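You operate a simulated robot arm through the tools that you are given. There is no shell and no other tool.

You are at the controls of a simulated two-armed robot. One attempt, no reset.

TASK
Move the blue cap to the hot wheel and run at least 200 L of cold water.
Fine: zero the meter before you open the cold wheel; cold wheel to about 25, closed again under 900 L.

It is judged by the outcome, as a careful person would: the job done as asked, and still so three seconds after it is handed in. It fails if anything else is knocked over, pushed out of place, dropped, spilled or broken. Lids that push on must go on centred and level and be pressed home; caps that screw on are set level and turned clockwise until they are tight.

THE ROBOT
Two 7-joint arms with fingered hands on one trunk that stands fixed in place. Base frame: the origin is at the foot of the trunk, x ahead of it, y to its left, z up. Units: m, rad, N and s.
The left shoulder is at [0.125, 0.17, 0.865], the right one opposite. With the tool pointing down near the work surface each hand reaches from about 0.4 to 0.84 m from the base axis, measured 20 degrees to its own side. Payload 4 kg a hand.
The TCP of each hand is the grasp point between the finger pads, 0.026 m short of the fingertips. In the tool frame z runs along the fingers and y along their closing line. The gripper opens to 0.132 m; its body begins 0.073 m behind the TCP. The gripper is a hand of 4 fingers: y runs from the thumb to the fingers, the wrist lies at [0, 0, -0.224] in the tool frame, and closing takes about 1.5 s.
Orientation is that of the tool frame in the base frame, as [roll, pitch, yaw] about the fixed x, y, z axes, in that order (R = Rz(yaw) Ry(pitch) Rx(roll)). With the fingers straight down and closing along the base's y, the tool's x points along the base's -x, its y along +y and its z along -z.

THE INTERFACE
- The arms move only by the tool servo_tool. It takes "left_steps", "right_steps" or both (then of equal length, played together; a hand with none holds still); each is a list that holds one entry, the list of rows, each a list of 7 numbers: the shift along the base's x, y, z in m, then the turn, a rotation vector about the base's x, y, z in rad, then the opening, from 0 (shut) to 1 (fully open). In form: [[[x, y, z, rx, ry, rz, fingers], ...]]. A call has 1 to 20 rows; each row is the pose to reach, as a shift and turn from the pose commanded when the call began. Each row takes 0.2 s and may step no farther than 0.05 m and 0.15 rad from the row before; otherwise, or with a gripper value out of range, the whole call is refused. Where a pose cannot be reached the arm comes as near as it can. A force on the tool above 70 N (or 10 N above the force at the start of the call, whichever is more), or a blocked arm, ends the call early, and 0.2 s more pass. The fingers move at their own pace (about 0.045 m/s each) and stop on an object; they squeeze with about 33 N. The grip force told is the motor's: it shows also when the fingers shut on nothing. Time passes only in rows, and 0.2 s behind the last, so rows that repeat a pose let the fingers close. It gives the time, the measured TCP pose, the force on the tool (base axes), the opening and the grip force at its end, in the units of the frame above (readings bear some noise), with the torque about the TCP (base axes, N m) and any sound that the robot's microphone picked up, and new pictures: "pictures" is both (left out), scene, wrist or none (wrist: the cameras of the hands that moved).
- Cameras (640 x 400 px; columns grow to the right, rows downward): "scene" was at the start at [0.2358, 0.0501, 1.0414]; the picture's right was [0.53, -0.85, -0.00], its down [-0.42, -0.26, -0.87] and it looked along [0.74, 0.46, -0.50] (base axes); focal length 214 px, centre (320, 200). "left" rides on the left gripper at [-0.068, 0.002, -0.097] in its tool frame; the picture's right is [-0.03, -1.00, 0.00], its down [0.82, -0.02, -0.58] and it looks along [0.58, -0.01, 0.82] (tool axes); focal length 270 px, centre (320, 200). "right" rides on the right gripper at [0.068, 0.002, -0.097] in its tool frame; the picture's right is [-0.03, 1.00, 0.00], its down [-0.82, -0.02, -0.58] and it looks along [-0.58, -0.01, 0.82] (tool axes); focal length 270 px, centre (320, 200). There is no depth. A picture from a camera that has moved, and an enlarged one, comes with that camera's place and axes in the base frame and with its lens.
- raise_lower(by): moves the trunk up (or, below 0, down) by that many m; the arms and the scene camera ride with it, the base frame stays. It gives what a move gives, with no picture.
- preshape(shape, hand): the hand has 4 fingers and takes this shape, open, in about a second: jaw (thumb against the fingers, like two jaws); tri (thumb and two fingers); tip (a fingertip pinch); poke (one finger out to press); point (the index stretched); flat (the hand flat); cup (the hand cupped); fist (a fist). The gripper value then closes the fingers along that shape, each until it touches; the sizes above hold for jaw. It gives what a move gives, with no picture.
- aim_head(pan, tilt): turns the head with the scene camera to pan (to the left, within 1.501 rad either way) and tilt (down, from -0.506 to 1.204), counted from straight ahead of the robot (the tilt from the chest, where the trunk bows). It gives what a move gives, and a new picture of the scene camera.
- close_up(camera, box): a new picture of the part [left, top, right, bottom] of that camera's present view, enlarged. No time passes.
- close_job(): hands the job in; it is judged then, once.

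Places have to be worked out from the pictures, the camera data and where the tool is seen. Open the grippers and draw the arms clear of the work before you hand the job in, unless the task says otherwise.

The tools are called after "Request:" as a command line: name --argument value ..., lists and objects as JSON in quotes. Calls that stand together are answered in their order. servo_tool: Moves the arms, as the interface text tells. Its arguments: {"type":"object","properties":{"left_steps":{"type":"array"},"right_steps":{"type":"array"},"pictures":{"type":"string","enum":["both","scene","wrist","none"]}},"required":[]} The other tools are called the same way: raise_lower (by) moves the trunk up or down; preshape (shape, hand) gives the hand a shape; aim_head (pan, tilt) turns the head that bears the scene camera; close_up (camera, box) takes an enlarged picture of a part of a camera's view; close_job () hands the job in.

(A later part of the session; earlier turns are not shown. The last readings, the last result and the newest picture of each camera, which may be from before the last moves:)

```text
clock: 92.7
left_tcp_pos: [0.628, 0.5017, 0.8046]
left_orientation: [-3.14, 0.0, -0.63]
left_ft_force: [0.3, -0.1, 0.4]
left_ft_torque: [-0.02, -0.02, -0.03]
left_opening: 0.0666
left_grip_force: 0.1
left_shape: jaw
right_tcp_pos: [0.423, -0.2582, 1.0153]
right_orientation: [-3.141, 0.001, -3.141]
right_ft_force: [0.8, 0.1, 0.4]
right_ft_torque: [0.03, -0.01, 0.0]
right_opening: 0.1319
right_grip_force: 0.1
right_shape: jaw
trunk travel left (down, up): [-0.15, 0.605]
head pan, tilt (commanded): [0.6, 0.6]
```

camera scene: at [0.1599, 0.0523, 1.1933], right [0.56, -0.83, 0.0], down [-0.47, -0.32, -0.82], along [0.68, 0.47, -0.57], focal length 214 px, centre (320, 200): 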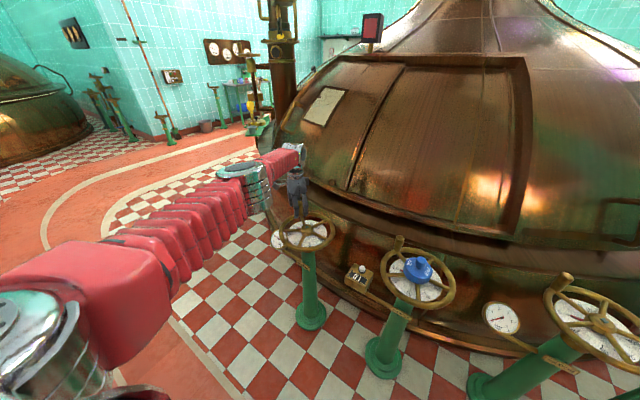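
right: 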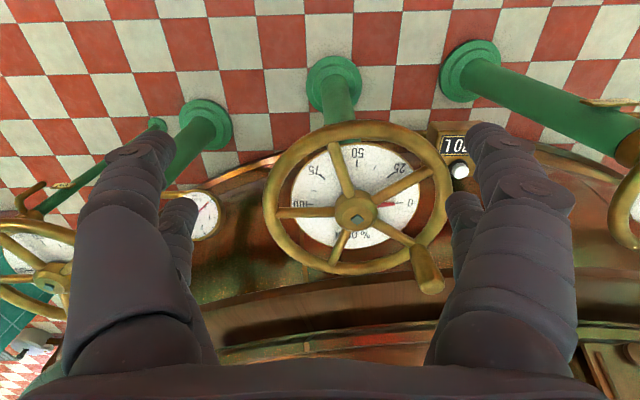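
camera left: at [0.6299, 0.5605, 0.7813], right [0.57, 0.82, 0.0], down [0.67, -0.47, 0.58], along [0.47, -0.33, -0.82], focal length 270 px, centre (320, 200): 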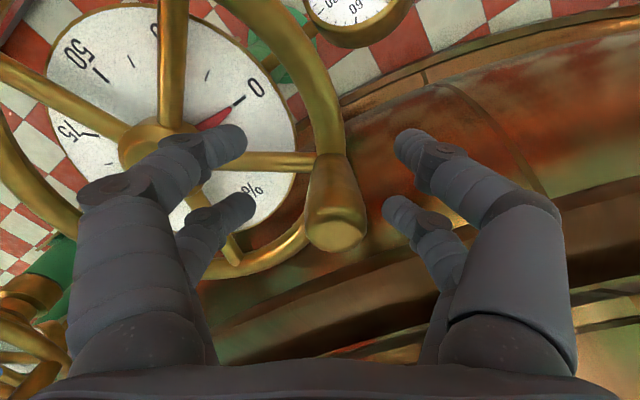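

The hand is at z=0.805 now. I move back over the handle and check alignment before descending.

Request:
servo_tool --left_steps '[[[0.02, 0.007, 0.0, 0, 0, 0, 0.5], [0.04, 0.014, 0, 0, 0, 0, 0.5], [0.065, 0.021, 0, 0, 0, 0, 0.5], [0.065, 0.021, -0.02, 0, 0, 0, 0.5], [0.065, 0.021, -0.02, 0, 0, 0, 0.5]]]' --pictures "both"

Request:
close_up --camera "left" --box '[200, 20, 440, 220]'

```text
clock: 93.9
left_tcp_pos: [0.6915, 0.5209, 0.7835]
left_orientation: [-3.141, 0.003, -0.63]
left_ft_force: [0.0, 0.5, 0.6]
left_ft_torque: [0.0, 0.03, -0.01]
left_opening: 0.0665
left_grip_force: 0.0
left_shape: jaw
right_tcp_pos: [0.4242, -0.2586, 1.0151]
right_orientation: [-3.141, 0.001, -3.141]
right_ft_force: [0.1, -0.6, -0.3]
right_ft_torque: [-0.03, -0.02, 0.0]
right_opening: 0.1321
right_grip_force: 0.0
right_shape: jaw
trunk travel left (down, up): [-0.15, 0.605]
head pan, tilt (commanded): [0.6, 0.6]
camera scene: at [0.2057, 0.0525, 1.0882], right [0.56, -0.83, 0.0], down [-0.47, -0.32, -0.82], along [0.68, 0.47, -0.57], focal length 214 px, centre (320, 200)
camera left: at [0.6343, 0.5605, 0.8811], right [0.57, 0.82, 0.0], down [0.67, -0.47, 0.58], along [0.47, -0.33, -0.82], focal length 270 px, centre (320, 200)
```

scene: 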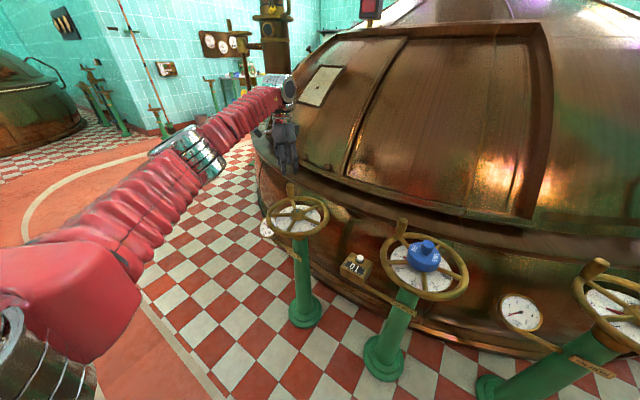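
left: 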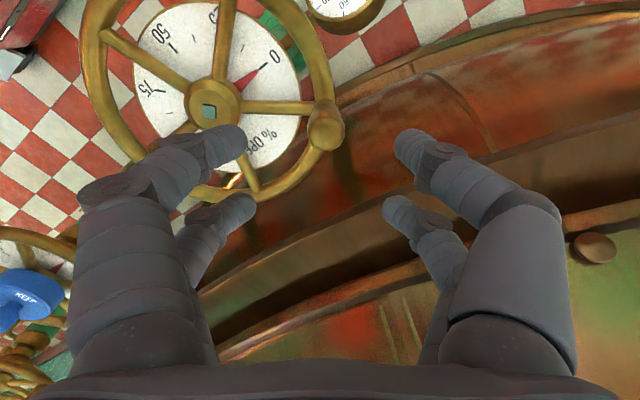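

```text
2.00 times, centred on (320, 120) of left
camera zoom: at [0.6343, 0.5605, 0.8811], right [0.57, 0.82, 0.0], down [0.67, -0.47, 0.58], along [0.47, -0.33, -0.82], focal length 541 px, centre (320, 360)
```

zoom: 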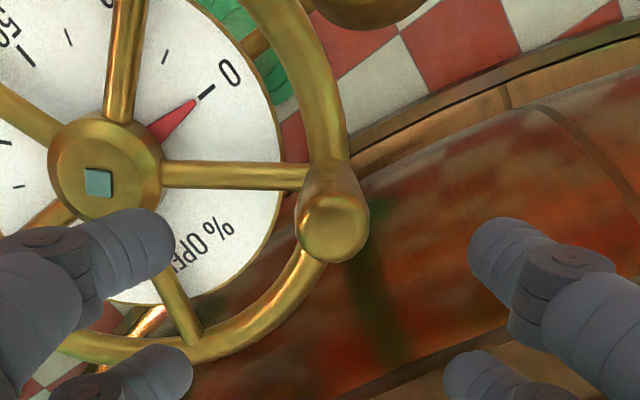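

The handle is offset by about [+0.0023, +0.0032]; I correct and descend around it to z≈0.684.

Request:
servo_tool --left_steps '[[[0.0023, 0.0032, -0.01, 0, 0, 0, 0.5], [0.0023, 0.0032, -0.03, 0, 0, 0, 0.5], [0.0023, 0.0032, -0.05, 0, 0, 0, 0.5], [0.0023, 0.0032, -0.07, 0, 0, 0, 0.5], [0.0023, 0.0032, -0.088, 0, 0, 0, 0.5], [0.0023, 0.0032, -0.0985, 0, 0, 0, 0.5], [0.0023, 0.0032, -0.0985, 0, 0, 0, 0.5]]]' --pictures "both"

Request:
close_up --camera "scene" --box '[250, 140, 370, 260]'

```text
clock: 95.5
left_tcp_pos: [0.6957, 0.5236, 0.686]
left_orientation: [3.141, 0.004, -0.631]
left_ft_force: [-0.5, -0.3, 1.2]
left_ft_torque: [-0.01, 0.03, -0.01]
left_opening: 0.0666
left_grip_force: 0.0
left_shape: jaw
right_tcp_pos: [0.4234, -0.2578, 1.0154]
right_orientation: [-3.141, 0.0, -3.141]
right_ft_force: [-0.4, 0.5, -0.4]
right_ft_torque: [0.0, 0.0, 0.0]
right_opening: 0.132
right_grip_force: 0.0
right_shape: jaw
trunk travel left (down, up): [-0.15, 0.605]
head pan, tilt (commanded): [0.6, 0.6]
camera scene: at [0.2058, 0.0523, 1.0882], right [0.56, -0.83, 0.0], down [-0.47, -0.32, -0.82], along [0.68, 0.47, -0.57], focal length 214 px, centre (320, 200)
camera left: at [0.6379, 0.5643, 0.783], right [0.57, 0.82, 0.0], down [0.67, -0.47, 0.58], along [0.47, -0.33, -0.82], focal length 270 px, centre (320, 200)
```

scene: 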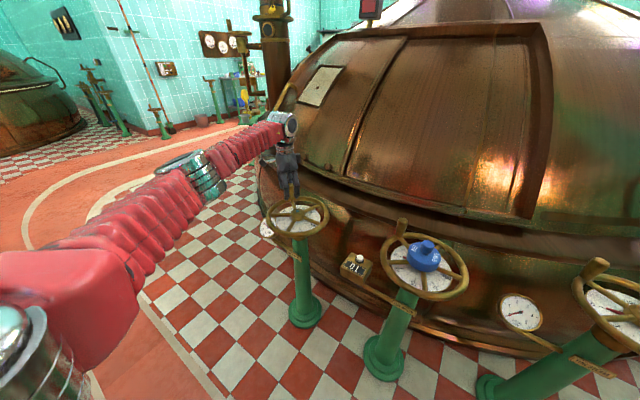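
left: 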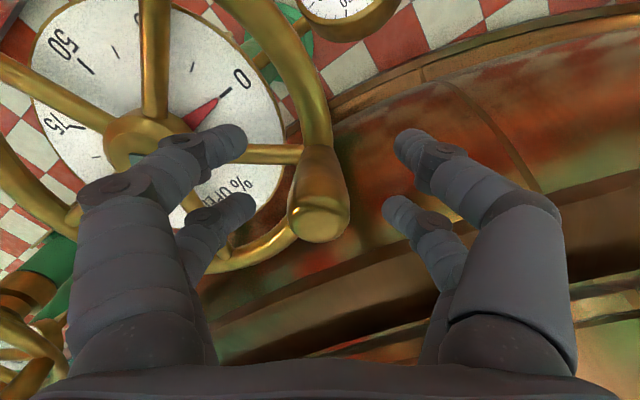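

```text
3.33 times, centred on (310, 200) of scene
camera zoom: at [0.2058, 0.0523, 1.0882], right [0.56, -0.83, 0.0], down [-0.47, -0.32, -0.82], along [0.68, 0.47, -0.57], focal length 715 px, centre (353, 200)
```

zoom: 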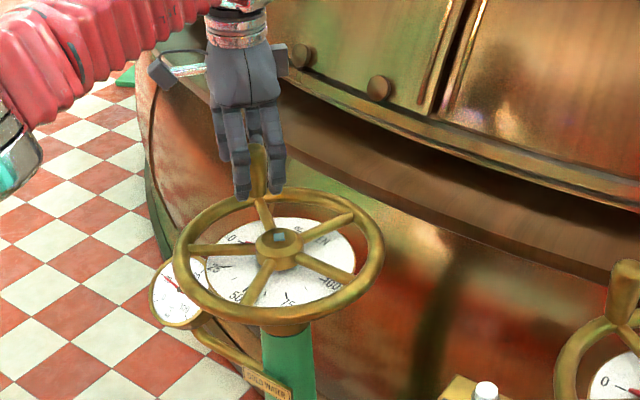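

The handle is centred between the fingers but about 4 mm off along the finger row; I nudge and close the grip on it.

Request:
servo_tool --left_steps '[[[-0.0035, 0.0025, 0, 0, 0, 0, 0.5], [-0.0035, 0.0025, 0, 0, 0, 0, 0.3], [-0.0035, 0.0025, 0, 0, 0, 0, 0.15], [-0.0035, 0.0025, 0, 0, 0, 0, 0.0], [-0.0035, 0.0025, 0, 0, 0, 0, 0.0], [-0.0035, 0.0025, 0, 0, 0, 0, 0.0], [-0.0035, 0.0025, 0, 0, 0, 0, 0.0]]]' --pictures "both"

Request:
close_up --camera "scene" --box '[250, 180, 370, 280]'

```text
clock: 97.1
left_tcp_pos: [0.6915, 0.526, 0.6852]
left_orientation: [-3.141, 0.004, -0.634]
left_ft_force: [3.4, -2.7, -3.2]
left_ft_torque: [-0.03, 0.0, 0.04]
left_opening: 0.0002
left_grip_force: 32.8
left_shape: jaw
right_tcp_pos: [0.4229, -0.2587, 1.014]
right_orientation: [-3.141, 0.0, 3.14]
right_ft_force: [0.3, 0.7, -0.1]
right_ft_torque: [-0.01, -0.02, -0.03]
right_opening: 0.1319
right_grip_force: 0.0
right_shape: jaw
trunk travel left (down, up): [-0.15, 0.605]
head pan, tilt (commanded): [0.6, 0.6]
camera scene: at [0.2064, 0.0523, 1.088], right [0.56, -0.83, 0.0], down [-0.47, -0.32, -0.82], along [0.68, 0.47, -0.57], focal length 214 px, centre (320, 200)
camera left: at [0.6346, 0.5665, 0.7828], right [0.57, 0.82, 0.0], down [0.67, -0.47, 0.58], along [0.47, -0.33, -0.82], focal length 270 px, centre (320, 200)
```

scene: 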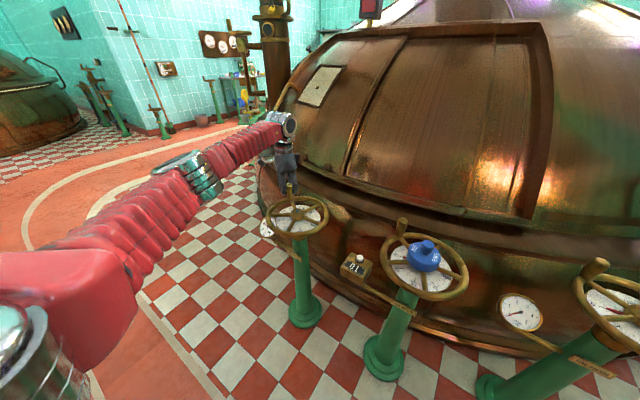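
left: 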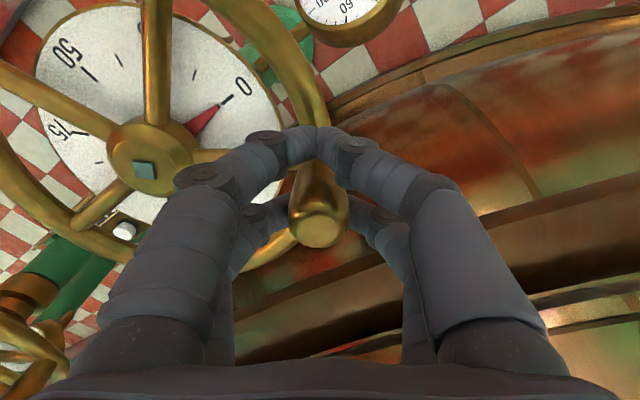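

```text
4.00 times, centred on (310, 230) of scene
camera zoom: at [0.2064, 0.0523, 1.088], right [0.56, -0.83, 0.0], down [-0.47, -0.32, -0.82], along [0.68, 0.47, -0.57], focal length 858 px, centre (360, 80)
```

zoom: 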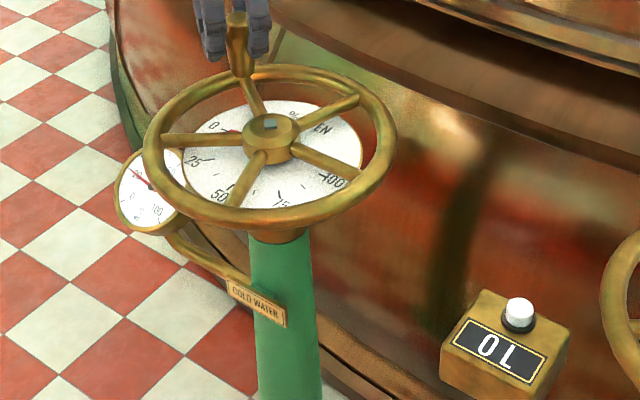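

The four fingers cage the handle with 33 N and the wheel is still at 0, meter 0 L. I make a small first turn counter-clockwise (0.15 rad about the hub, turning the hand with it) to see how the pointer follows.

Request:
servo_tool --left_steps '[[[-0.0066, 0.0038, 0, 0, 0, 0.075, 0], [-0.01316, 0.00713, 0, 0, 0, 0.15, 0]]]' --pictures "wrist"

Request:
close_up --camera "scene" --box '[250, 180, 370, 280]'

```text
clock: 97.7
left_tcp_pos: [0.6778, 0.5331, 0.6848]
left_orientation: [3.141, 0.003, -0.481]
left_ft_force: [1.7, -3.2, 0.1]
left_ft_torque: [-0.04, 0.01, 0.02]
left_opening: 0.0001
left_grip_force: 33.4
left_shape: jaw
right_tcp_pos: [0.423, -0.2599, 1.0157]
right_orientation: [-3.141, -0.001, -3.141]
right_ft_force: [-0.6, -0.8, 0.2]
right_ft_torque: [0.0, 0.02, -0.01]
right_opening: 0.1319
right_grip_force: 0.1
right_shape: jaw
trunk travel left (down, up): [-0.15, 0.605]
head pan, tilt (commanded): [0.6, 0.6]
camera left: at [0.6155, 0.5648, 0.7826], right [0.44, 0.9, 0.0], down [0.74, -0.36, 0.57], along [0.52, -0.25, -0.82], focal length 270 px, centre (320, 200)
```

left: 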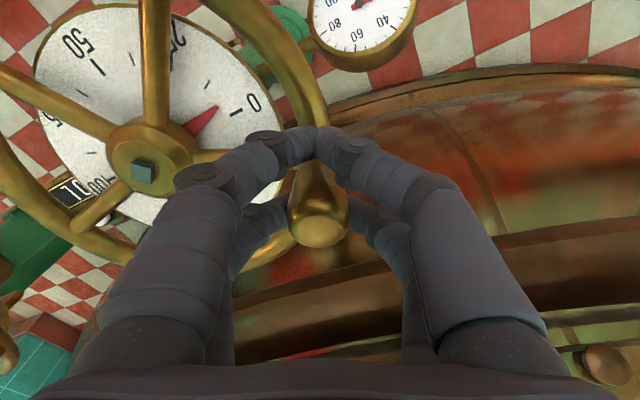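

```text
4.00 times, centred on (310, 230) of scene
camera zoom: at [0.206, 0.0522, 1.0882], right [0.56, -0.83, 0.0], down [-0.47, -0.32, -0.82], along [0.68, 0.47, -0.57], focal length 858 px, centre (360, 80)
```

zoom: 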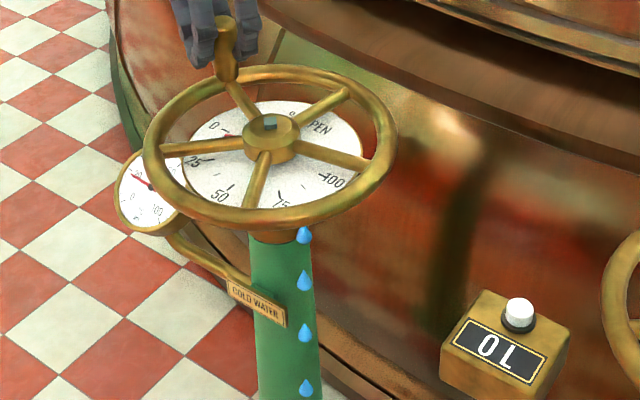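

The wheel turns freely, the pointer moves with it one-to-one, and drops show that water started; meter still 0 L. I continue along the arc to 45° total, which is 25 on the dial.

Request:
servo_tool --left_steps '[[[-0.01215, 0.00452, 0, 0, 0, 0.13, 0], [-0.0248, 0.00744, 0, 0, 0, 0.26, 0], [-0.03771, 0.00868, 0, 0, 0, 0.39, 0], [-0.05067, 0.00824, 0, 0, 0, 0.52, 0], [-0.06205, 0.00645, 0, 0, 0, 0.635, 0]]]' --pictures "wrist"

Request:
close_up --camera "scene" --box '[250, 180, 370, 280]'

```text
clock: 98.9
left_tcp_pos: [0.617, 0.5386, 0.6847]
left_orientation: [-3.139, 0.004, 0.158]
left_ft_force: [1.7, -3.9, -2.0]
left_ft_torque: [-0.12, 0.0, -0.14]
left_opening: 0.0
left_grip_force: 32.2
left_shape: jaw
right_tcp_pos: [0.4241, -0.258, 1.0138]
right_orientation: [-3.141, 0.001, -3.141]
right_ft_force: [0.2, -0.4, 0.3]
right_ft_torque: [-0.04, -0.01, -0.01]
right_opening: 0.1318
right_grip_force: 0.1
right_shape: jaw
trunk travel left (down, up): [-0.15, 0.605]
head pan, tilt (commanded): [0.6, 0.6]
camera left: at [0.5493, 0.5275, 0.7827], right [-0.18, 0.98, 0.0], down [0.81, 0.15, 0.57], along [0.57, 0.1, -0.82], focal length 270 px, centre (320, 200)
```

left: 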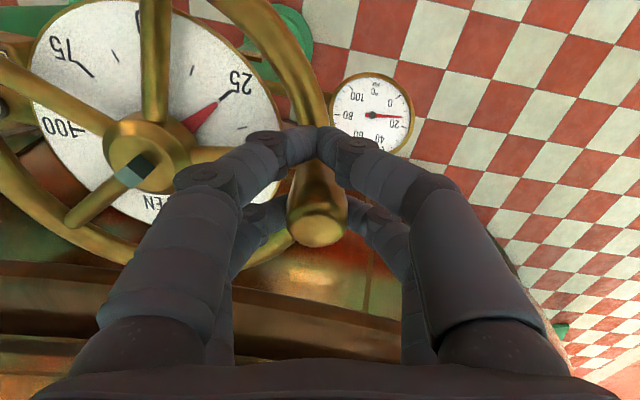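

```text
4.00 times, centred on (310, 230) of scene
camera zoom: at [0.2061, 0.0522, 1.0881], right [0.56, -0.83, 0.0], down [-0.47, -0.32, -0.82], along [0.68, 0.47, -0.57], focal length 858 px, centre (360, 80)
```

zoom: 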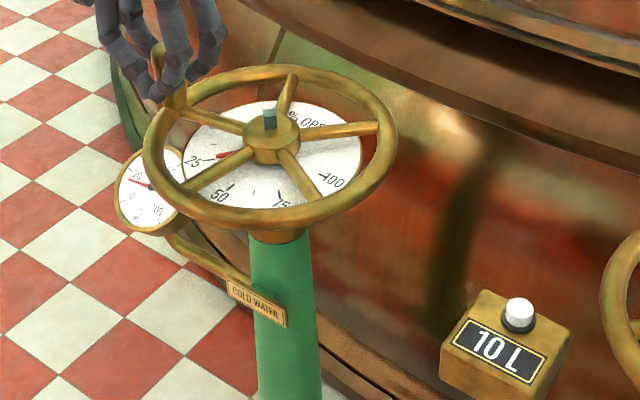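

The pointer stands at about 25 and the meter reads 10 L. I hold the wheel here and time the flow.

Request:
servo_tool --left_steps '[[[0, 0, 0, 0, 0, 0, 0], [0, 0, 0, 0, 0, 0, 0], [0, 0, 0, 0, 0, 0, 0], [0, 0, 0, 0, 0, 0, 0], [0, 0, 0, 0, 0, 0, 0]]]' --pictures "none"

Request:
close_up --camera "scene" --box '[250, 180, 370, 280]'

Request:
close_up --camera "left" --box '[140, 40, 300, 180]'

```text
clock: 100.1
left_tcp_pos: [0.617, 0.5386, 0.685]
left_orientation: [-3.14, 0.002, 0.154]
left_ft_force: [0.9, -3.7, -3.2]
left_ft_torque: [-0.11, 0.01, -0.06]
left_opening: 0.0001
left_grip_force: 32.7
left_shape: jaw
right_tcp_pos: [0.4245, -0.2585, 1.0146]
right_orientation: [-3.141, 0.002, -3.141]
right_ft_force: [0.0, -0.6, -1.1]
right_ft_torque: [0.03, -0.01, -0.03]
right_opening: 0.1318
right_grip_force: 0.0
right_shape: jaw
trunk travel left (down, up): [-0.15, 0.605]
head pan, tilt (commanded): [0.6, 0.6]
```

```text
4.00 times, centred on (310, 230) of scene
camera zoom: at [0.206, 0.0522, 1.0881], right [0.56, -0.83, 0.0], down [-0.47, -0.32, -0.82], along [0.68, 0.47, -0.57], focal length 858 px, centre (360, 80)
```

zoom: 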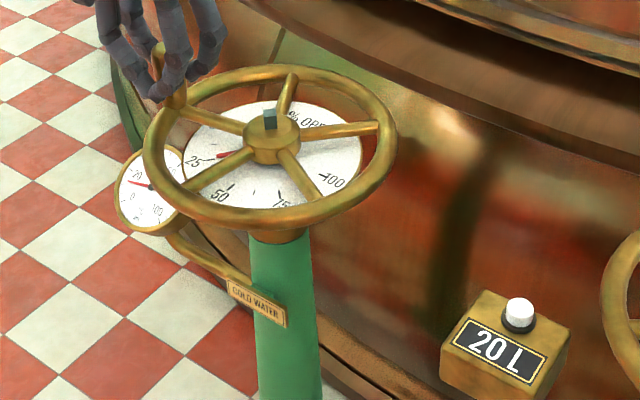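

```text
2.86 times, centred on (220, 110) of left
camera zoom: at [0.5493, 0.5277, 0.7827], right [-0.18, 0.98, 0.0], down [0.81, 0.15, 0.57], along [0.57, 0.1, -0.82], focal length 772 px, centre (606, 457)
```

zoom: 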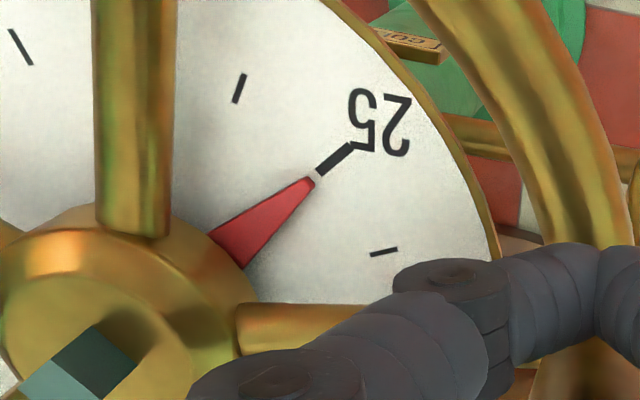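

The pointer sits exactly on 25 and the flow is roughly 10 L/s (20 L now). I hold for longer stretches and watch the meter.

Request:
servo_tool --left_steps '[[[0, 0, 0, 0, 0, 0, 0], [0, 0, 0, 0, 0, 0, 0], [0, 0, 0, 0, 0, 0, 0], [0, 0, 0, 0, 0, 0, 0], [0, 0, 0, 0, 0, 0, 0], [0, 0, 0, 0, 0, 0, 0], [0, 0, 0, 0, 0, 0, 0], [0, 0, 0, 0, 0, 0, 0], [0, 0, 0, 0, 0, 0, 0], [0, 0, 0, 0, 0, 0, 0], [0, 0, 0, 0, 0, 0, 0], [0, 0, 0, 0, 0, 0, 0], [0, 0, 0, 0, 0, 0, 0], [0, 0, 0, 0, 0, 0, 0], [0, 0, 0, 0, 0, 0, 0], [0, 0, 0, 0, 0, 0, 0], [0, 0, 0, 0, 0, 0, 0], [0, 0, 0, 0, 0, 0, 0], [0, 0, 0, 0, 0, 0, 0], [0, 0, 0, 0, 0, 0, 0]]]' --pictures "none"

Request:
close_up --camera "scene" --box '[250, 180, 370, 280]'

```text
clock: 104.3
left_tcp_pos: [0.6171, 0.5394, 0.6837]
left_orientation: [3.141, 0.003, 0.155]
left_ft_force: [3.6, -0.1, -2.4]
left_ft_torque: [-0.06, -0.04, -0.01]
left_opening: 0.0003
left_grip_force: 33.4
left_shape: jaw
right_tcp_pos: [0.4239, -0.2577, 1.015]
right_orientation: [-3.141, -0.002, -3.141]
right_ft_force: [-1.4, -0.3, -0.2]
right_ft_torque: [-0.04, 0.0, 0.0]
right_opening: 0.1318
right_grip_force: 0.0
right_shape: jaw
trunk travel left (down, up): [-0.15, 0.605]
head pan, tilt (commanded): [0.6, 0.6]
```

```text
4.00 times, centred on (310, 230) of scene
camera zoom: at [0.2061, 0.0523, 1.0881], right [0.56, -0.83, 0.0], down [-0.47, -0.32, -0.82], along [0.68, 0.47, -0.57], focal length 858 px, centre (360, 80)
```

zoom: 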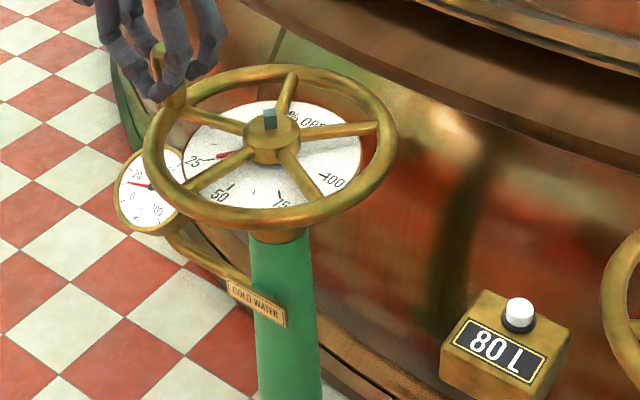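

80 L at 104.3 s, so about 14 L/s. I keep holding.

Request:
servo_tool --left_steps '[[[0, 0, 0, 0, 0, 0, 0], [0, 0, 0, 0, 0, 0, 0], [0, 0, 0, 0, 0, 0, 0], [0, 0, 0, 0, 0, 0, 0], [0, 0, 0, 0, 0, 0, 0], [0, 0, 0, 0, 0, 0, 0], [0, 0, 0, 0, 0, 0, 0], [0, 0, 0, 0, 0, 0, 0], [0, 0, 0, 0, 0, 0, 0], [0, 0, 0, 0, 0, 0, 0], [0, 0, 0, 0, 0, 0, 0], [0, 0, 0, 0, 0, 0, 0], [0, 0, 0, 0, 0, 0, 0], [0, 0, 0, 0, 0, 0, 0], [0, 0, 0, 0, 0, 0, 0], [0, 0, 0, 0, 0, 0, 0], [0, 0, 0, 0, 0, 0, 0], [0, 0, 0, 0, 0, 0, 0], [0, 0, 0, 0, 0, 0, 0], [0, 0, 0, 0, 0, 0, 0]]]' --pictures "none"

Request:
close_up --camera "scene" --box '[250, 180, 370, 280]'

```text
clock: 108.5
left_tcp_pos: [0.6168, 0.5383, 0.6835]
left_orientation: [3.141, 0.003, 0.155]
left_ft_force: [0.4, -3.4, -1.9]
left_ft_torque: [-0.02, 0.08, -0.02]
left_opening: 0.0
left_grip_force: 33.0
left_shape: jaw
right_tcp_pos: [0.4232, -0.2596, 1.0142]
right_orientation: [-3.141, -0.001, -3.141]
right_ft_force: [1.0, 1.1, -0.3]
right_ft_torque: [-0.01, 0.01, -0.05]
right_opening: 0.1317
right_grip_force: 0.0
right_shape: jaw
trunk travel left (down, up): [-0.15, 0.605]
head pan, tilt (commanded): [0.6, 0.6]
```

```text
4.00 times, centred on (310, 230) of scene
camera zoom: at [0.2059, 0.0522, 1.0881], right [0.56, -0.83, 0.0], down [-0.47, -0.32, -0.82], along [0.68, 0.47, -0.57], focal length 858 px, centre (360, 80)
```

zoom: 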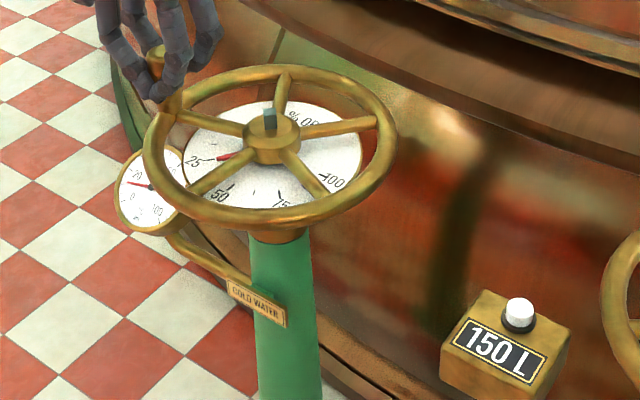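

150 L now. The wheel seems to have crept a degree or two; I check the pointer closely in the wrist view.

Request:
close_up --camera "left" --box '[60, 0, 360, 220]'

```text
1.82 times, centred on (210, 110) of left
camera zoom: at [0.5493, 0.5277, 0.7828], right [-0.18, 0.98, 0.0], down [0.81, 0.15, 0.58], along [0.57, 0.1, -0.82], focal length 491 px, centre (520, 364)
```

zoom: 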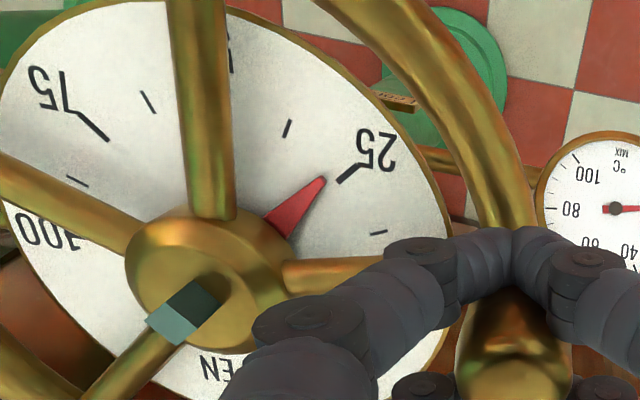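

The pointer crept slightly past 25 (to about 27). I nudge the handle back by about 0.045 rad and keep holding.

Request:
servo_tool --left_steps '[[[0.0022, 0.0004, 0, 0, 0, -0.022, 0], [0.0044, 0.0008, 0, 0, 0, -0.045, 0], [0.0044, 0.0008, 0, 0, 0, -0.045, 0], [0.0044, 0.0008, 0, 0, 0, -0.045, 0], [0.0044, 0.0008, 0, 0, 0, -0.045, 0], [0.0044, 0.0008, 0, 0, 0, -0.045, 0], [0.0044, 0.0008, 0, 0, 0, -0.045, 0], [0.0044, 0.0008, 0, 0, 0, -0.045, 0], [0.0044, 0.0008, 0, 0, 0, -0.045, 0], [0.0044, 0.0008, 0, 0, 0, -0.045, 0]]]' --pictures "none"

Request:
close_up --camera "left" --box '[60, 0, 360, 220]'

Request:
close_up --camera "scene" --box '[250, 180, 370, 280]'

```text
clock: 110.7
left_tcp_pos: [0.621, 0.5394, 0.6842]
left_orientation: [3.141, 0.005, 0.11]
left_ft_force: [1.4, -8.7, -0.1]
left_ft_torque: [-0.11, 0.07, 0.04]
left_opening: 0.0003
left_grip_force: 32.9
left_shape: jaw
right_tcp_pos: [0.4249, -0.2585, 1.0143]
right_orientation: [3.142, -0.001, -3.14]
right_ft_force: [-0.9, 0.3, 0.3]
right_ft_torque: [0.02, 0.02, -0.01]
right_opening: 0.1318
right_grip_force: 0.0
right_shape: jaw
trunk travel left (down, up): [-0.15, 0.605]
head pan, tilt (commanded): [0.6, 0.6]
```

```text
1.82 times, centred on (210, 110) of left
camera zoom: at [0.5522, 0.532, 0.7827], right [-0.13, 0.99, 0.0], down [0.81, 0.11, 0.58], along [0.57, 0.08, -0.82], focal length 491 px, centre (520, 364)
```

zoom: 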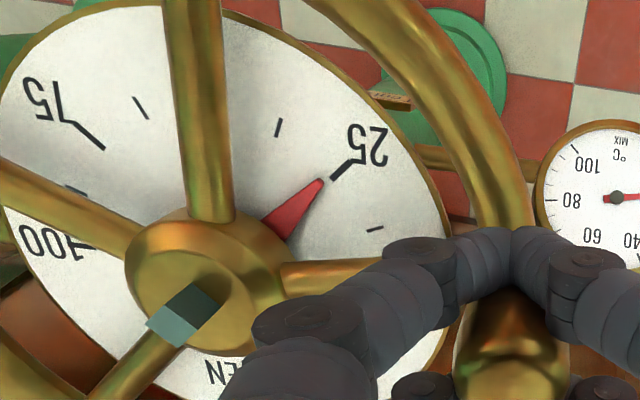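

```text
4.00 times, centred on (310, 230) of scene
camera zoom: at [0.2059, 0.0518, 1.0881], right [0.56, -0.83, 0.0], down [-0.47, -0.32, -0.82], along [0.68, 0.47, -0.57], focal length 858 px, centre (360, 80)
```

zoom: 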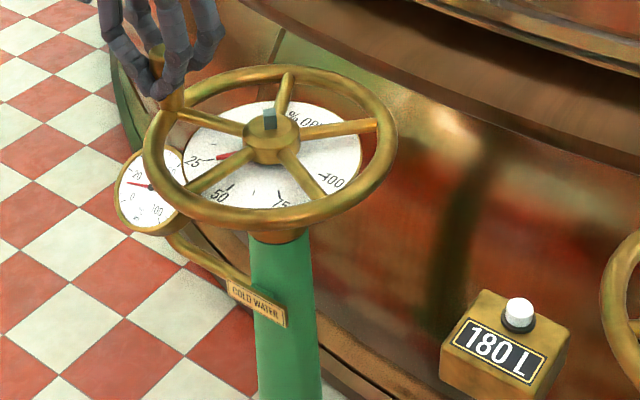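

The pointer is back at 25 and the meter reads 180 L. I hold another four seconds.

Request:
servo_tool --left_steps '[[[0, 0, 0, 0, 0, 0, 0], [0, 0, 0, 0, 0, 0, 0], [0, 0, 0, 0, 0, 0, 0], [0, 0, 0, 0, 0, 0, 0], [0, 0, 0, 0, 0, 0, 0], [0, 0, 0, 0, 0, 0, 0], [0, 0, 0, 0, 0, 0, 0], [0, 0, 0, 0, 0, 0, 0], [0, 0, 0, 0, 0, 0, 0], [0, 0, 0, 0, 0, 0, 0], [0, 0, 0, 0, 0, 0, 0], [0, 0, 0, 0, 0, 0, 0], [0, 0, 0, 0, 0, 0, 0], [0, 0, 0, 0, 0, 0, 0], [0, 0, 0, 0, 0, 0, 0], [0, 0, 0, 0, 0, 0, 0], [0, 0, 0, 0, 0, 0, 0], [0, 0, 0, 0, 0, 0, 0], [0, 0, 0, 0, 0, 0, 0], [0, 0, 0, 0, 0, 0, 0]]]' --pictures "none"

Request:
close_up --camera "scene" --box '[250, 180, 370, 280]'

Request:
close_up --camera "left" --box '[60, 0, 360, 220]'

```text
clock: 114.9
left_tcp_pos: [0.6207, 0.5403, 0.6849]
left_orientation: [-3.14, 0.004, 0.11]
left_ft_force: [1.8, -7.2, 0.1]
left_ft_torque: [-0.18, 0.0, 0.02]
left_opening: 0.0
left_grip_force: 33.2
left_shape: jaw
right_tcp_pos: [0.4245, -0.2591, 1.0151]
right_orientation: [3.142, -0.002, -3.141]
right_ft_force: [-0.1, 1.1, -0.4]
right_ft_torque: [-0.01, 0.02, 0.02]
right_opening: 0.1319
right_grip_force: 0.0
right_shape: jaw
trunk travel left (down, up): [-0.15, 0.605]
head pan, tilt (commanded): [0.6, 0.6]
```

```text
4.00 times, centred on (310, 230) of scene
camera zoom: at [0.2059, 0.0518, 1.0882], right [0.56, -0.83, 0.0], down [-0.47, -0.32, -0.82], along [0.68, 0.47, -0.57], focal length 858 px, centre (360, 80)
```

zoom: 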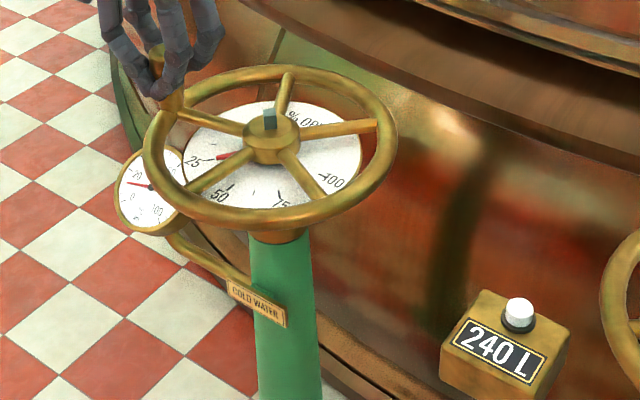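

```text
1.82 times, centred on (210, 110) of left
camera zoom: at [0.5521, 0.532, 0.7827], right [-0.13, 0.99, 0.0], down [0.81, 0.11, 0.58], along [0.57, 0.08, -0.82], focal length 491 px, centre (520, 364)
```

zoom: 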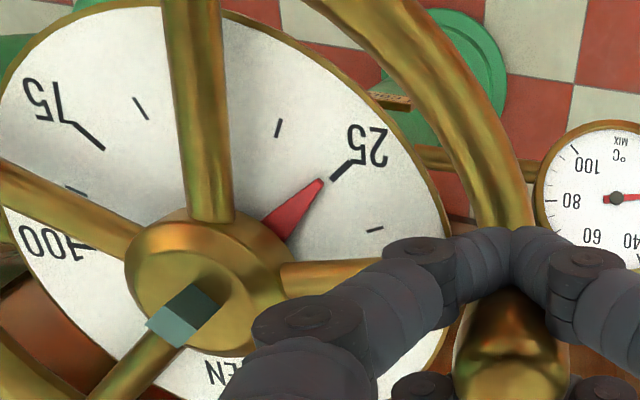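

240 L with the pointer at about 25. I give it two more seconds for margin and then close along the same arc back to 0.

Request:
servo_tool --left_steps '[[[0, 0, 0, 0, 0, 0, 0], [0, 0, 0, 0, 0, 0, 0], [0, 0, 0, 0, 0, 0, 0], [0, 0, 0, 0, 0, 0, 0], [0, 0, 0, 0, 0, 0, 0], [0, 0, 0, 0, 0, 0, 0], [0, 0, 0, 0, 0, 0, 0], [0, 0, 0, 0, 0, 0, 0], [0.0139, 0.00138, 0, 0, 0, -0.14, 0], [0.02786, 0.0008, 0, 0, 0, -0.28, 0], [0.0416, -0.00171, 0, 0, 0, -0.42, 0], [0.05485, -0.00613, 0, 0, 0, -0.56, 0], [0.06562, -0.01135, 0, 0, 0, -0.68, 0], [0.07076, -0.01444, 0, 0, 0, -0.74, 0]]]' --pictures "wrist"

Request:
close_up --camera "scene" --box '[250, 180, 370, 280]'

Request:
close_up --camera "left" --box '[60, 0, 360, 220]'

```text
clock: 117.9
left_tcp_pos: [0.6919, 0.5283, 0.6848]
left_orientation: [3.14, 0.002, -0.631]
left_ft_force: [-7.1, -5.5, -2.6]
left_ft_torque: [-0.06, 0.17, 0.06]
left_opening: 0.0001
left_grip_force: 32.8
left_shape: jaw
right_tcp_pos: [0.4234, -0.259, 1.0143]
right_orientation: [-3.141, 0.0, 3.141]
right_ft_force: [-0.5, -0.4, -0.5]
right_ft_torque: [0.01, -0.01, 0.02]
right_opening: 0.1317
right_grip_force: 0.1
right_shape: jaw
trunk travel left (down, up): [-0.15, 0.605]
head pan, tilt (commanded): [0.6, 0.6]
camera left: at [0.635, 0.5682, 0.783], right [0.57, 0.82, 0.0], down [0.67, -0.47, 0.57], along [0.47, -0.33, -0.82], focal length 270 px, centre (320, 200)
```

left: 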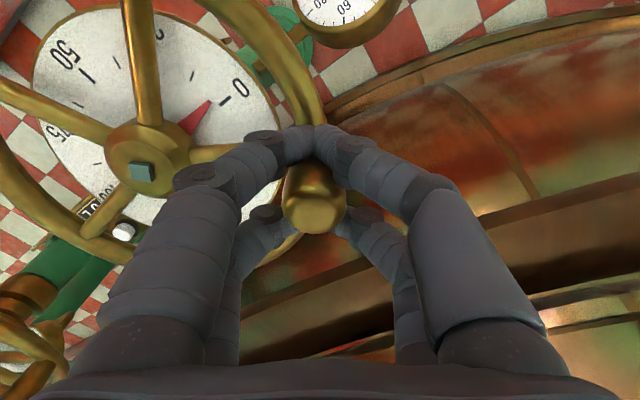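

```text
4.00 times, centred on (310, 230) of scene
camera zoom: at [0.2056, 0.052, 1.0882], right [0.57, -0.82, 0.0], down [-0.47, -0.32, -0.82], along [0.68, 0.47, -0.57], focal length 858 px, centre (360, 80)
```

zoom: 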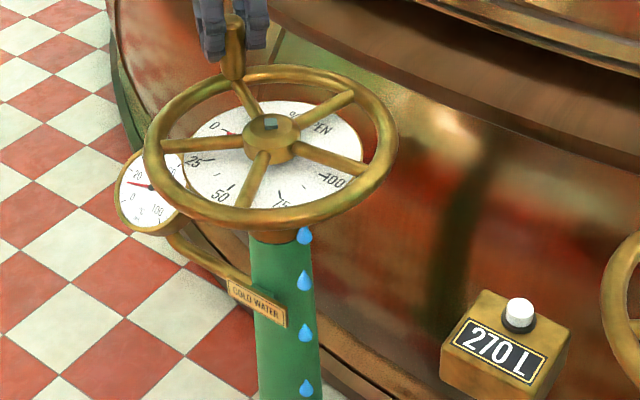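

```text
1.82 times, centred on (210, 110) of left
camera zoom: at [0.635, 0.5682, 0.783], right [0.57, 0.82, 0.0], down [0.67, -0.47, 0.57], along [0.47, -0.33, -0.82], focal length 491 px, centre (520, 364)
```

zoom: 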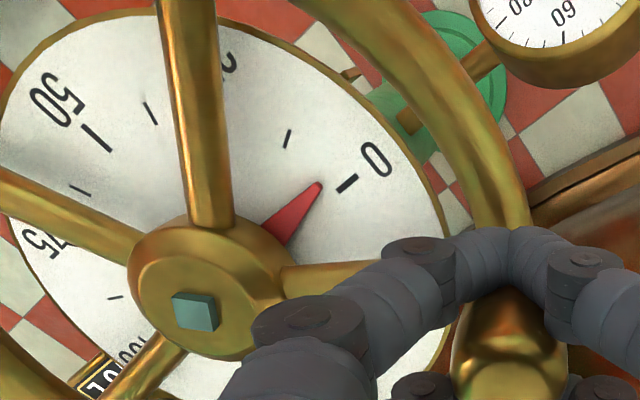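

The pointer is just short of 0 and a trickle shows; the meter is 270 L. I turn a little farther clockwise to bring the wheel firmly shut.

Request:
servo_tool --left_steps '[[[0.00494, -0.00339, 0, 0, 0, -0.06, 0], [0.00967, -0.00706, 0, 0, 0, -0.12, 0], [0.00967, -0.00706, 0, 0, 0, -0.12, 0]]]' --pictures "wrist"

Request:
close_up --camera "scene" --box '[250, 180, 370, 280]'

Request:
close_up --camera "left" --box '[60, 0, 360, 220]'

```text
clock: 118.7
left_tcp_pos: [0.7006, 0.5205, 0.6847]
left_orientation: [-3.141, 0.003, -0.749]
left_ft_force: [-7.4, 3.2, -2.8]
left_ft_torque: [0.1, 0.2, 0.05]
left_opening: 0.0002
left_grip_force: 33.3
left_shape: jaw
right_tcp_pos: [0.4232, -0.2587, 1.0152]
right_orientation: [-3.141, 0.001, 3.14]
right_ft_force: [-0.9, -0.5, -0.8]
right_ft_torque: [-0.02, 0.01, 0.01]
right_opening: 0.1319
right_grip_force: 0.0
right_shape: jaw
trunk travel left (down, up): [-0.15, 0.605]
head pan, tilt (commanded): [0.6, 0.6]
camera left: at [0.6484, 0.5682, 0.7831], right [0.66, 0.75, 0.0], down [0.61, -0.54, 0.57], along [0.43, -0.38, -0.82], focal length 270 px, centre (320, 200)
```

left: 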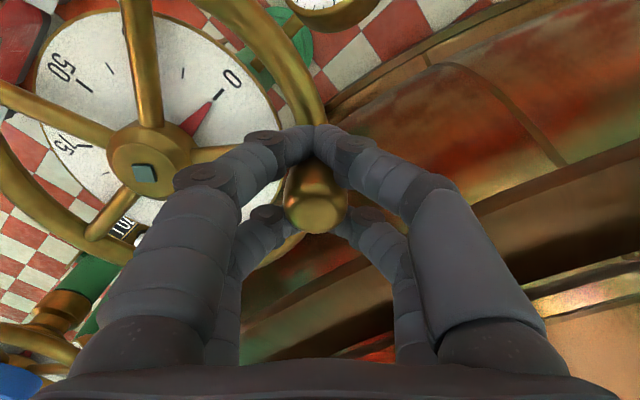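

```text
4.00 times, centred on (310, 230) of scene
camera zoom: at [0.2055, 0.0525, 1.0882], right [0.57, -0.82, 0.0], down [-0.47, -0.32, -0.82], along [0.68, 0.47, -0.57], focal length 858 px, centre (360, 80)
```

zoom: 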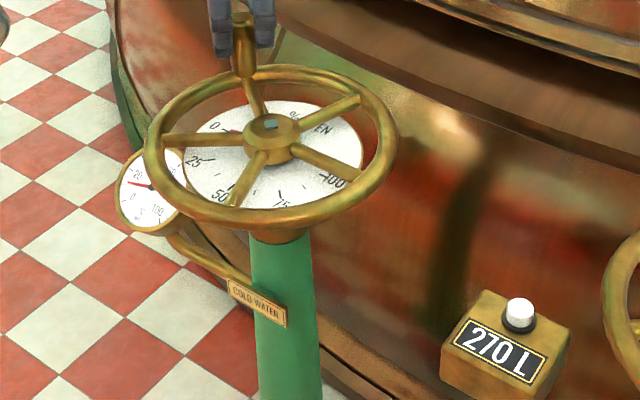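

```text
1.82 times, centred on (210, 110) of left
camera zoom: at [0.6484, 0.5682, 0.7831], right [0.66, 0.75, 0.0], down [0.61, -0.54, 0.57], along [0.43, -0.38, -0.82], focal length 491 px, centre (520, 364)
```

zoom: 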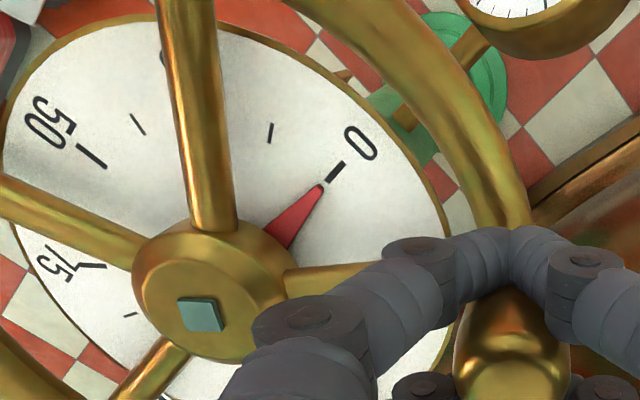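

The pointer is on 0, the drops are gone, and the meter stays at 270 L. I press a touch more clockwise to make sure it is against its stop.

Request:
servo_tool --left_steps '[[[0.0015, -0.0013, 0, 0, 0, -0.02, 0], [0.003, -0.0026, 0, 0, 0, -0.04, 0], [0.003, -0.0026, 0, 0, 0, -0.04, 0]]]' --pictures "none"

Request:
close_up --camera "left" --box '[60, 0, 360, 220]'

Request:
close_up --camera "scene" --box '[250, 180, 370, 280]'

```text
clock: 119.5
left_tcp_pos: [0.7015, 0.5211, 0.6847]
left_orientation: [3.14, 0.006, -0.786]
left_ft_force: [-26.1, 16.2, -2.4]
left_ft_torque: [0.31, 0.53, 0.02]
left_opening: 0.0
left_grip_force: 33.1
left_shape: jaw
right_tcp_pos: [0.4219, -0.2575, 1.0162]
right_orientation: [-3.139, 0.001, -3.141]
right_ft_force: [0.6, 0.0, -0.3]
right_ft_torque: [-0.03, -0.02, 0.0]
right_opening: 0.132
right_grip_force: 0.0
right_shape: jaw
trunk travel left (down, up): [-0.15, 0.605]
head pan, tilt (commanded): [0.6, 0.6]
```

```text
1.82 times, centred on (210, 110) of left
camera zoom: at [0.6512, 0.5695, 0.7834], right [0.69, 0.72, 0.0], down [0.6, -0.57, 0.57], along [0.41, -0.4, -0.82], focal length 491 px, centre (520, 364)
```

zoom: 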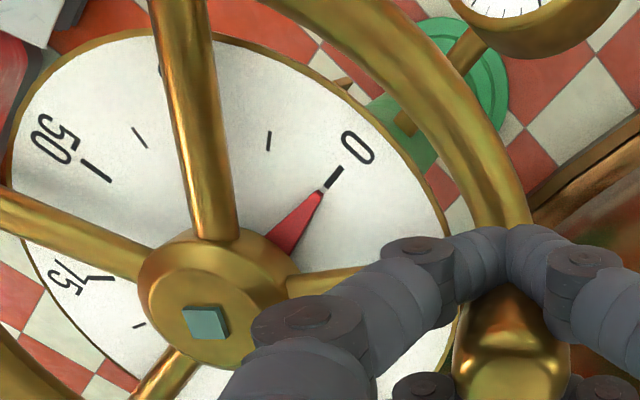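

```text
4.00 times, centred on (310, 230) of scene
camera zoom: at [0.204, 0.0534, 1.0884], right [0.57, -0.82, 0.0], down [-0.47, -0.32, -0.82], along [0.68, 0.47, -0.57], focal length 858 px, centre (360, 80)
```

zoom: 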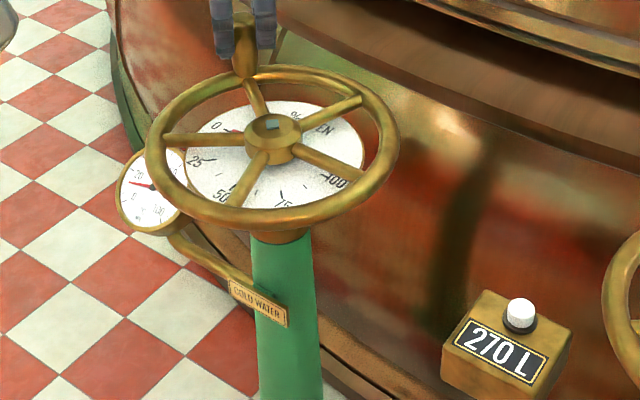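

The force rose to 31 N with no further motion, so the wheel is at its stop with the pointer on 0. I relax the push within the grip's slack and then open the fingers.

Request:
servo_tool --left_steps '[[[-0.0022, 0.0018, 0, 0, 0, 0, 0], [-0.0045, 0.0037, 0, 0, 0, 0, 0]]]' --pictures "none"

Request:
servo_tool --left_steps '[[[0, 0, 0, 0, 0, 0, 0.15], [0, 0, 0, 0, 0, 0, 0.3], [0, 0, 0, 0, 0, 0, 0.5], [0, 0, 0, 0, 0, 0, 0.5], [0, 0, 0, 0, 0, 0, 0.5]]]' --pictures "wrist"

Request:
close_up --camera "scene" --box '[250, 180, 370, 280]'

```text
clock: 120.1
left_tcp_pos: [0.699, 0.5208, 0.6846]
left_orientation: [3.141, -0.001, -0.792]
left_ft_force: [-9.9, 9.8, -4.4]
left_ft_torque: [0.2, 0.23, 0.07]
left_opening: 0.0
left_grip_force: 33.2
left_shape: jaw
right_tcp_pos: [0.4232, -0.2582, 1.0144]
right_orientation: [-3.139, 0.001, 3.14]
right_ft_force: [-0.3, 0.2, -0.4]
right_ft_torque: [0.01, -0.02, -0.04]
right_opening: 0.1318
right_grip_force: 0.2
right_shape: jaw
trunk travel left (down, up): [-0.15, 0.605]
head pan, tilt (commanded): [0.6, 0.6]
```

```text
clock: 121.3
left_tcp_pos: [0.6998, 0.521, 0.6859]
left_orientation: [-3.141, 0.002, -0.792]
left_ft_force: [0.2, 0.1, -0.9]
left_ft_torque: [0.01, -0.02, 0.06]
left_opening: 0.0656
left_grip_force: 0.0
left_shape: jaw
right_tcp_pos: [0.4228, -0.2596, 1.0155]
right_orientation: [-3.14, 0.001, -3.141]
right_ft_force: [-0.2, 0.7, 0.0]
right_ft_torque: [0.0, 0.02, 0.0]
right_opening: 0.1319
right_grip_force: 0.0
right_shape: jaw
trunk travel left (down, up): [-0.15, 0.605]
head pan, tilt (commanded): [0.6, 0.6]
camera left: at [0.65, 0.5694, 0.7836], right [0.69, 0.72, 0.0], down [0.59, -0.57, 0.58], along [0.41, -0.4, -0.82], focal length 270 px, centre (320, 200)
```

left: 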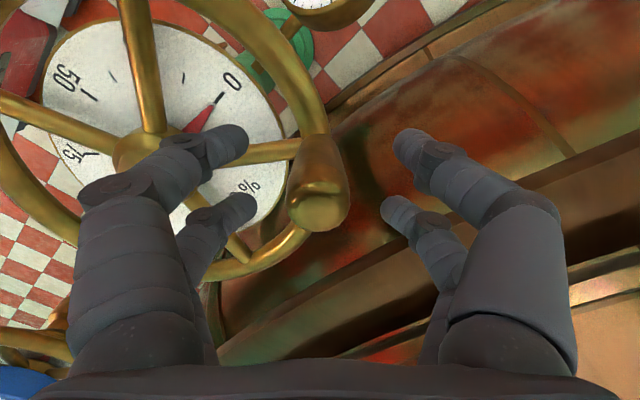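

```text
4.00 times, centred on (310, 230) of scene
camera zoom: at [0.2059, 0.0521, 1.0882], right [0.56, -0.83, 0.0], down [-0.47, -0.32, -0.82], along [0.68, 0.47, -0.57], focal length 858 px, centre (360, 80)
```

zoom: 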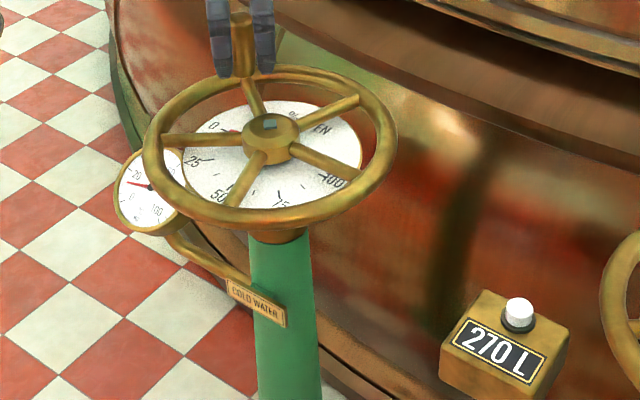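

The fingers are open and the handle is centred between them; the pointer stays on 0. I raise straight up, then retreat toward the robot.

Request:
servo_tool --left_steps '[[[0, 0, 0.02, 0, 0, 0, 0.5], [0, 0, 0.05, 0, 0, 0, 0.5], [0, 0, 0.09, 0, 0, 0, 0.5], [0, 0, 0.13, 0, 0, 0, 0.6], [-0.02, 0, 0.17, 0, 0, 0, 1], [-0.06, 0, 0.19, 0, 0, 0, 1], [-0.1, 0, 0.2, 0, 0, 0, 1], [-0.14, 0, 0.2, 0, 0, 0, 1], [-0.18, 0, 0.2, 0, 0, 0, 1], [-0.22, 0, 0.2, 0, 0, 0, 1], [-0.25, 0, 0.2, 0, 0, 0, 1]]]' --pictures "both"

Request:
close_up --camera "scene" --box '[250, 180, 370, 280]'

Request:
close_up --camera "scene" --box '[340, 210, 500, 320]'

```text
clock: 123.7
left_tcp_pos: [0.447, 0.5218, 0.8843]
left_orientation: [3.141, 0.002, -0.791]
left_ft_force: [0.1, -0.7, 0.0]
left_ft_torque: [-0.03, -0.05, -0.01]
left_opening: 0.1321
left_grip_force: 0.1
left_shape: jaw
right_tcp_pos: [0.4237, -0.2591, 1.0154]
right_orientation: [-3.141, 0.001, -3.141]
right_ft_force: [0.2, 0.0, -0.5]
right_ft_torque: [0.01, -0.03, 0.01]
right_opening: 0.1316
right_grip_force: 0.1
right_shape: jaw
trunk travel left (down, up): [-0.15, 0.605]
head pan, tilt (commanded): [0.6, 0.6]
camera scene: at [0.2052, 0.0522, 1.0883], right [0.57, -0.82, 0.0], down [-0.47, -0.32, -0.82], along [0.68, 0.47, -0.57], focal length 214 px, centre (320, 200)
camera left: at [0.3982, 0.5701, 0.9814], right [0.69, 0.72, 0.0], down [0.59, -0.57, 0.58], along [0.42, -0.4, -0.82], focal length 270 px, centre (320, 200)
```

scene: 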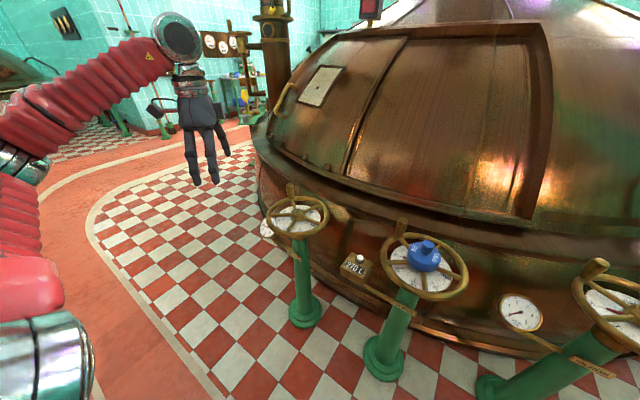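
left: 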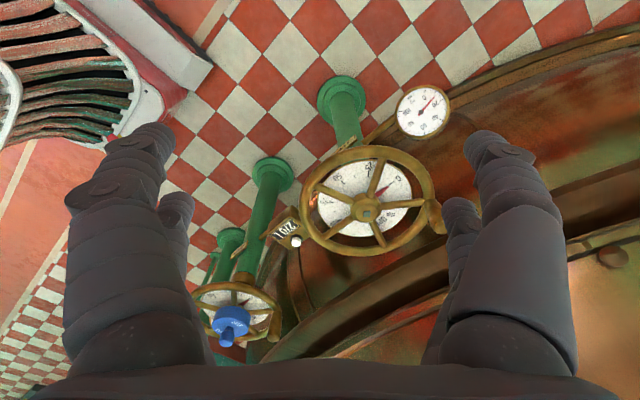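

```text
4.00 times, centred on (310, 230) of scene
camera zoom: at [0.2052, 0.0522, 1.0883], right [0.57, -0.82, 0.0], down [-0.47, -0.32, -0.82], along [0.68, 0.47, -0.57], focal length 858 px, centre (360, 80)
```

zoom: 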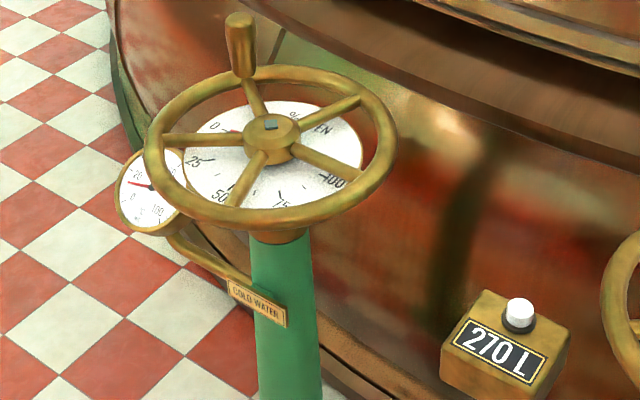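

```text
3.64 times, centred on (420, 265) of scene
camera zoom: at [0.2052, 0.0522, 1.0883], right [0.57, -0.82, 0.0], down [-0.47, -0.32, -0.82], along [0.68, 0.47, -0.57], focal length 780 px, centre (-44, -36)
```

zoom: 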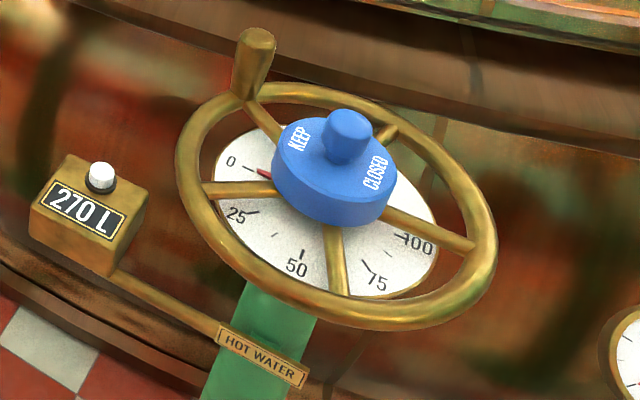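

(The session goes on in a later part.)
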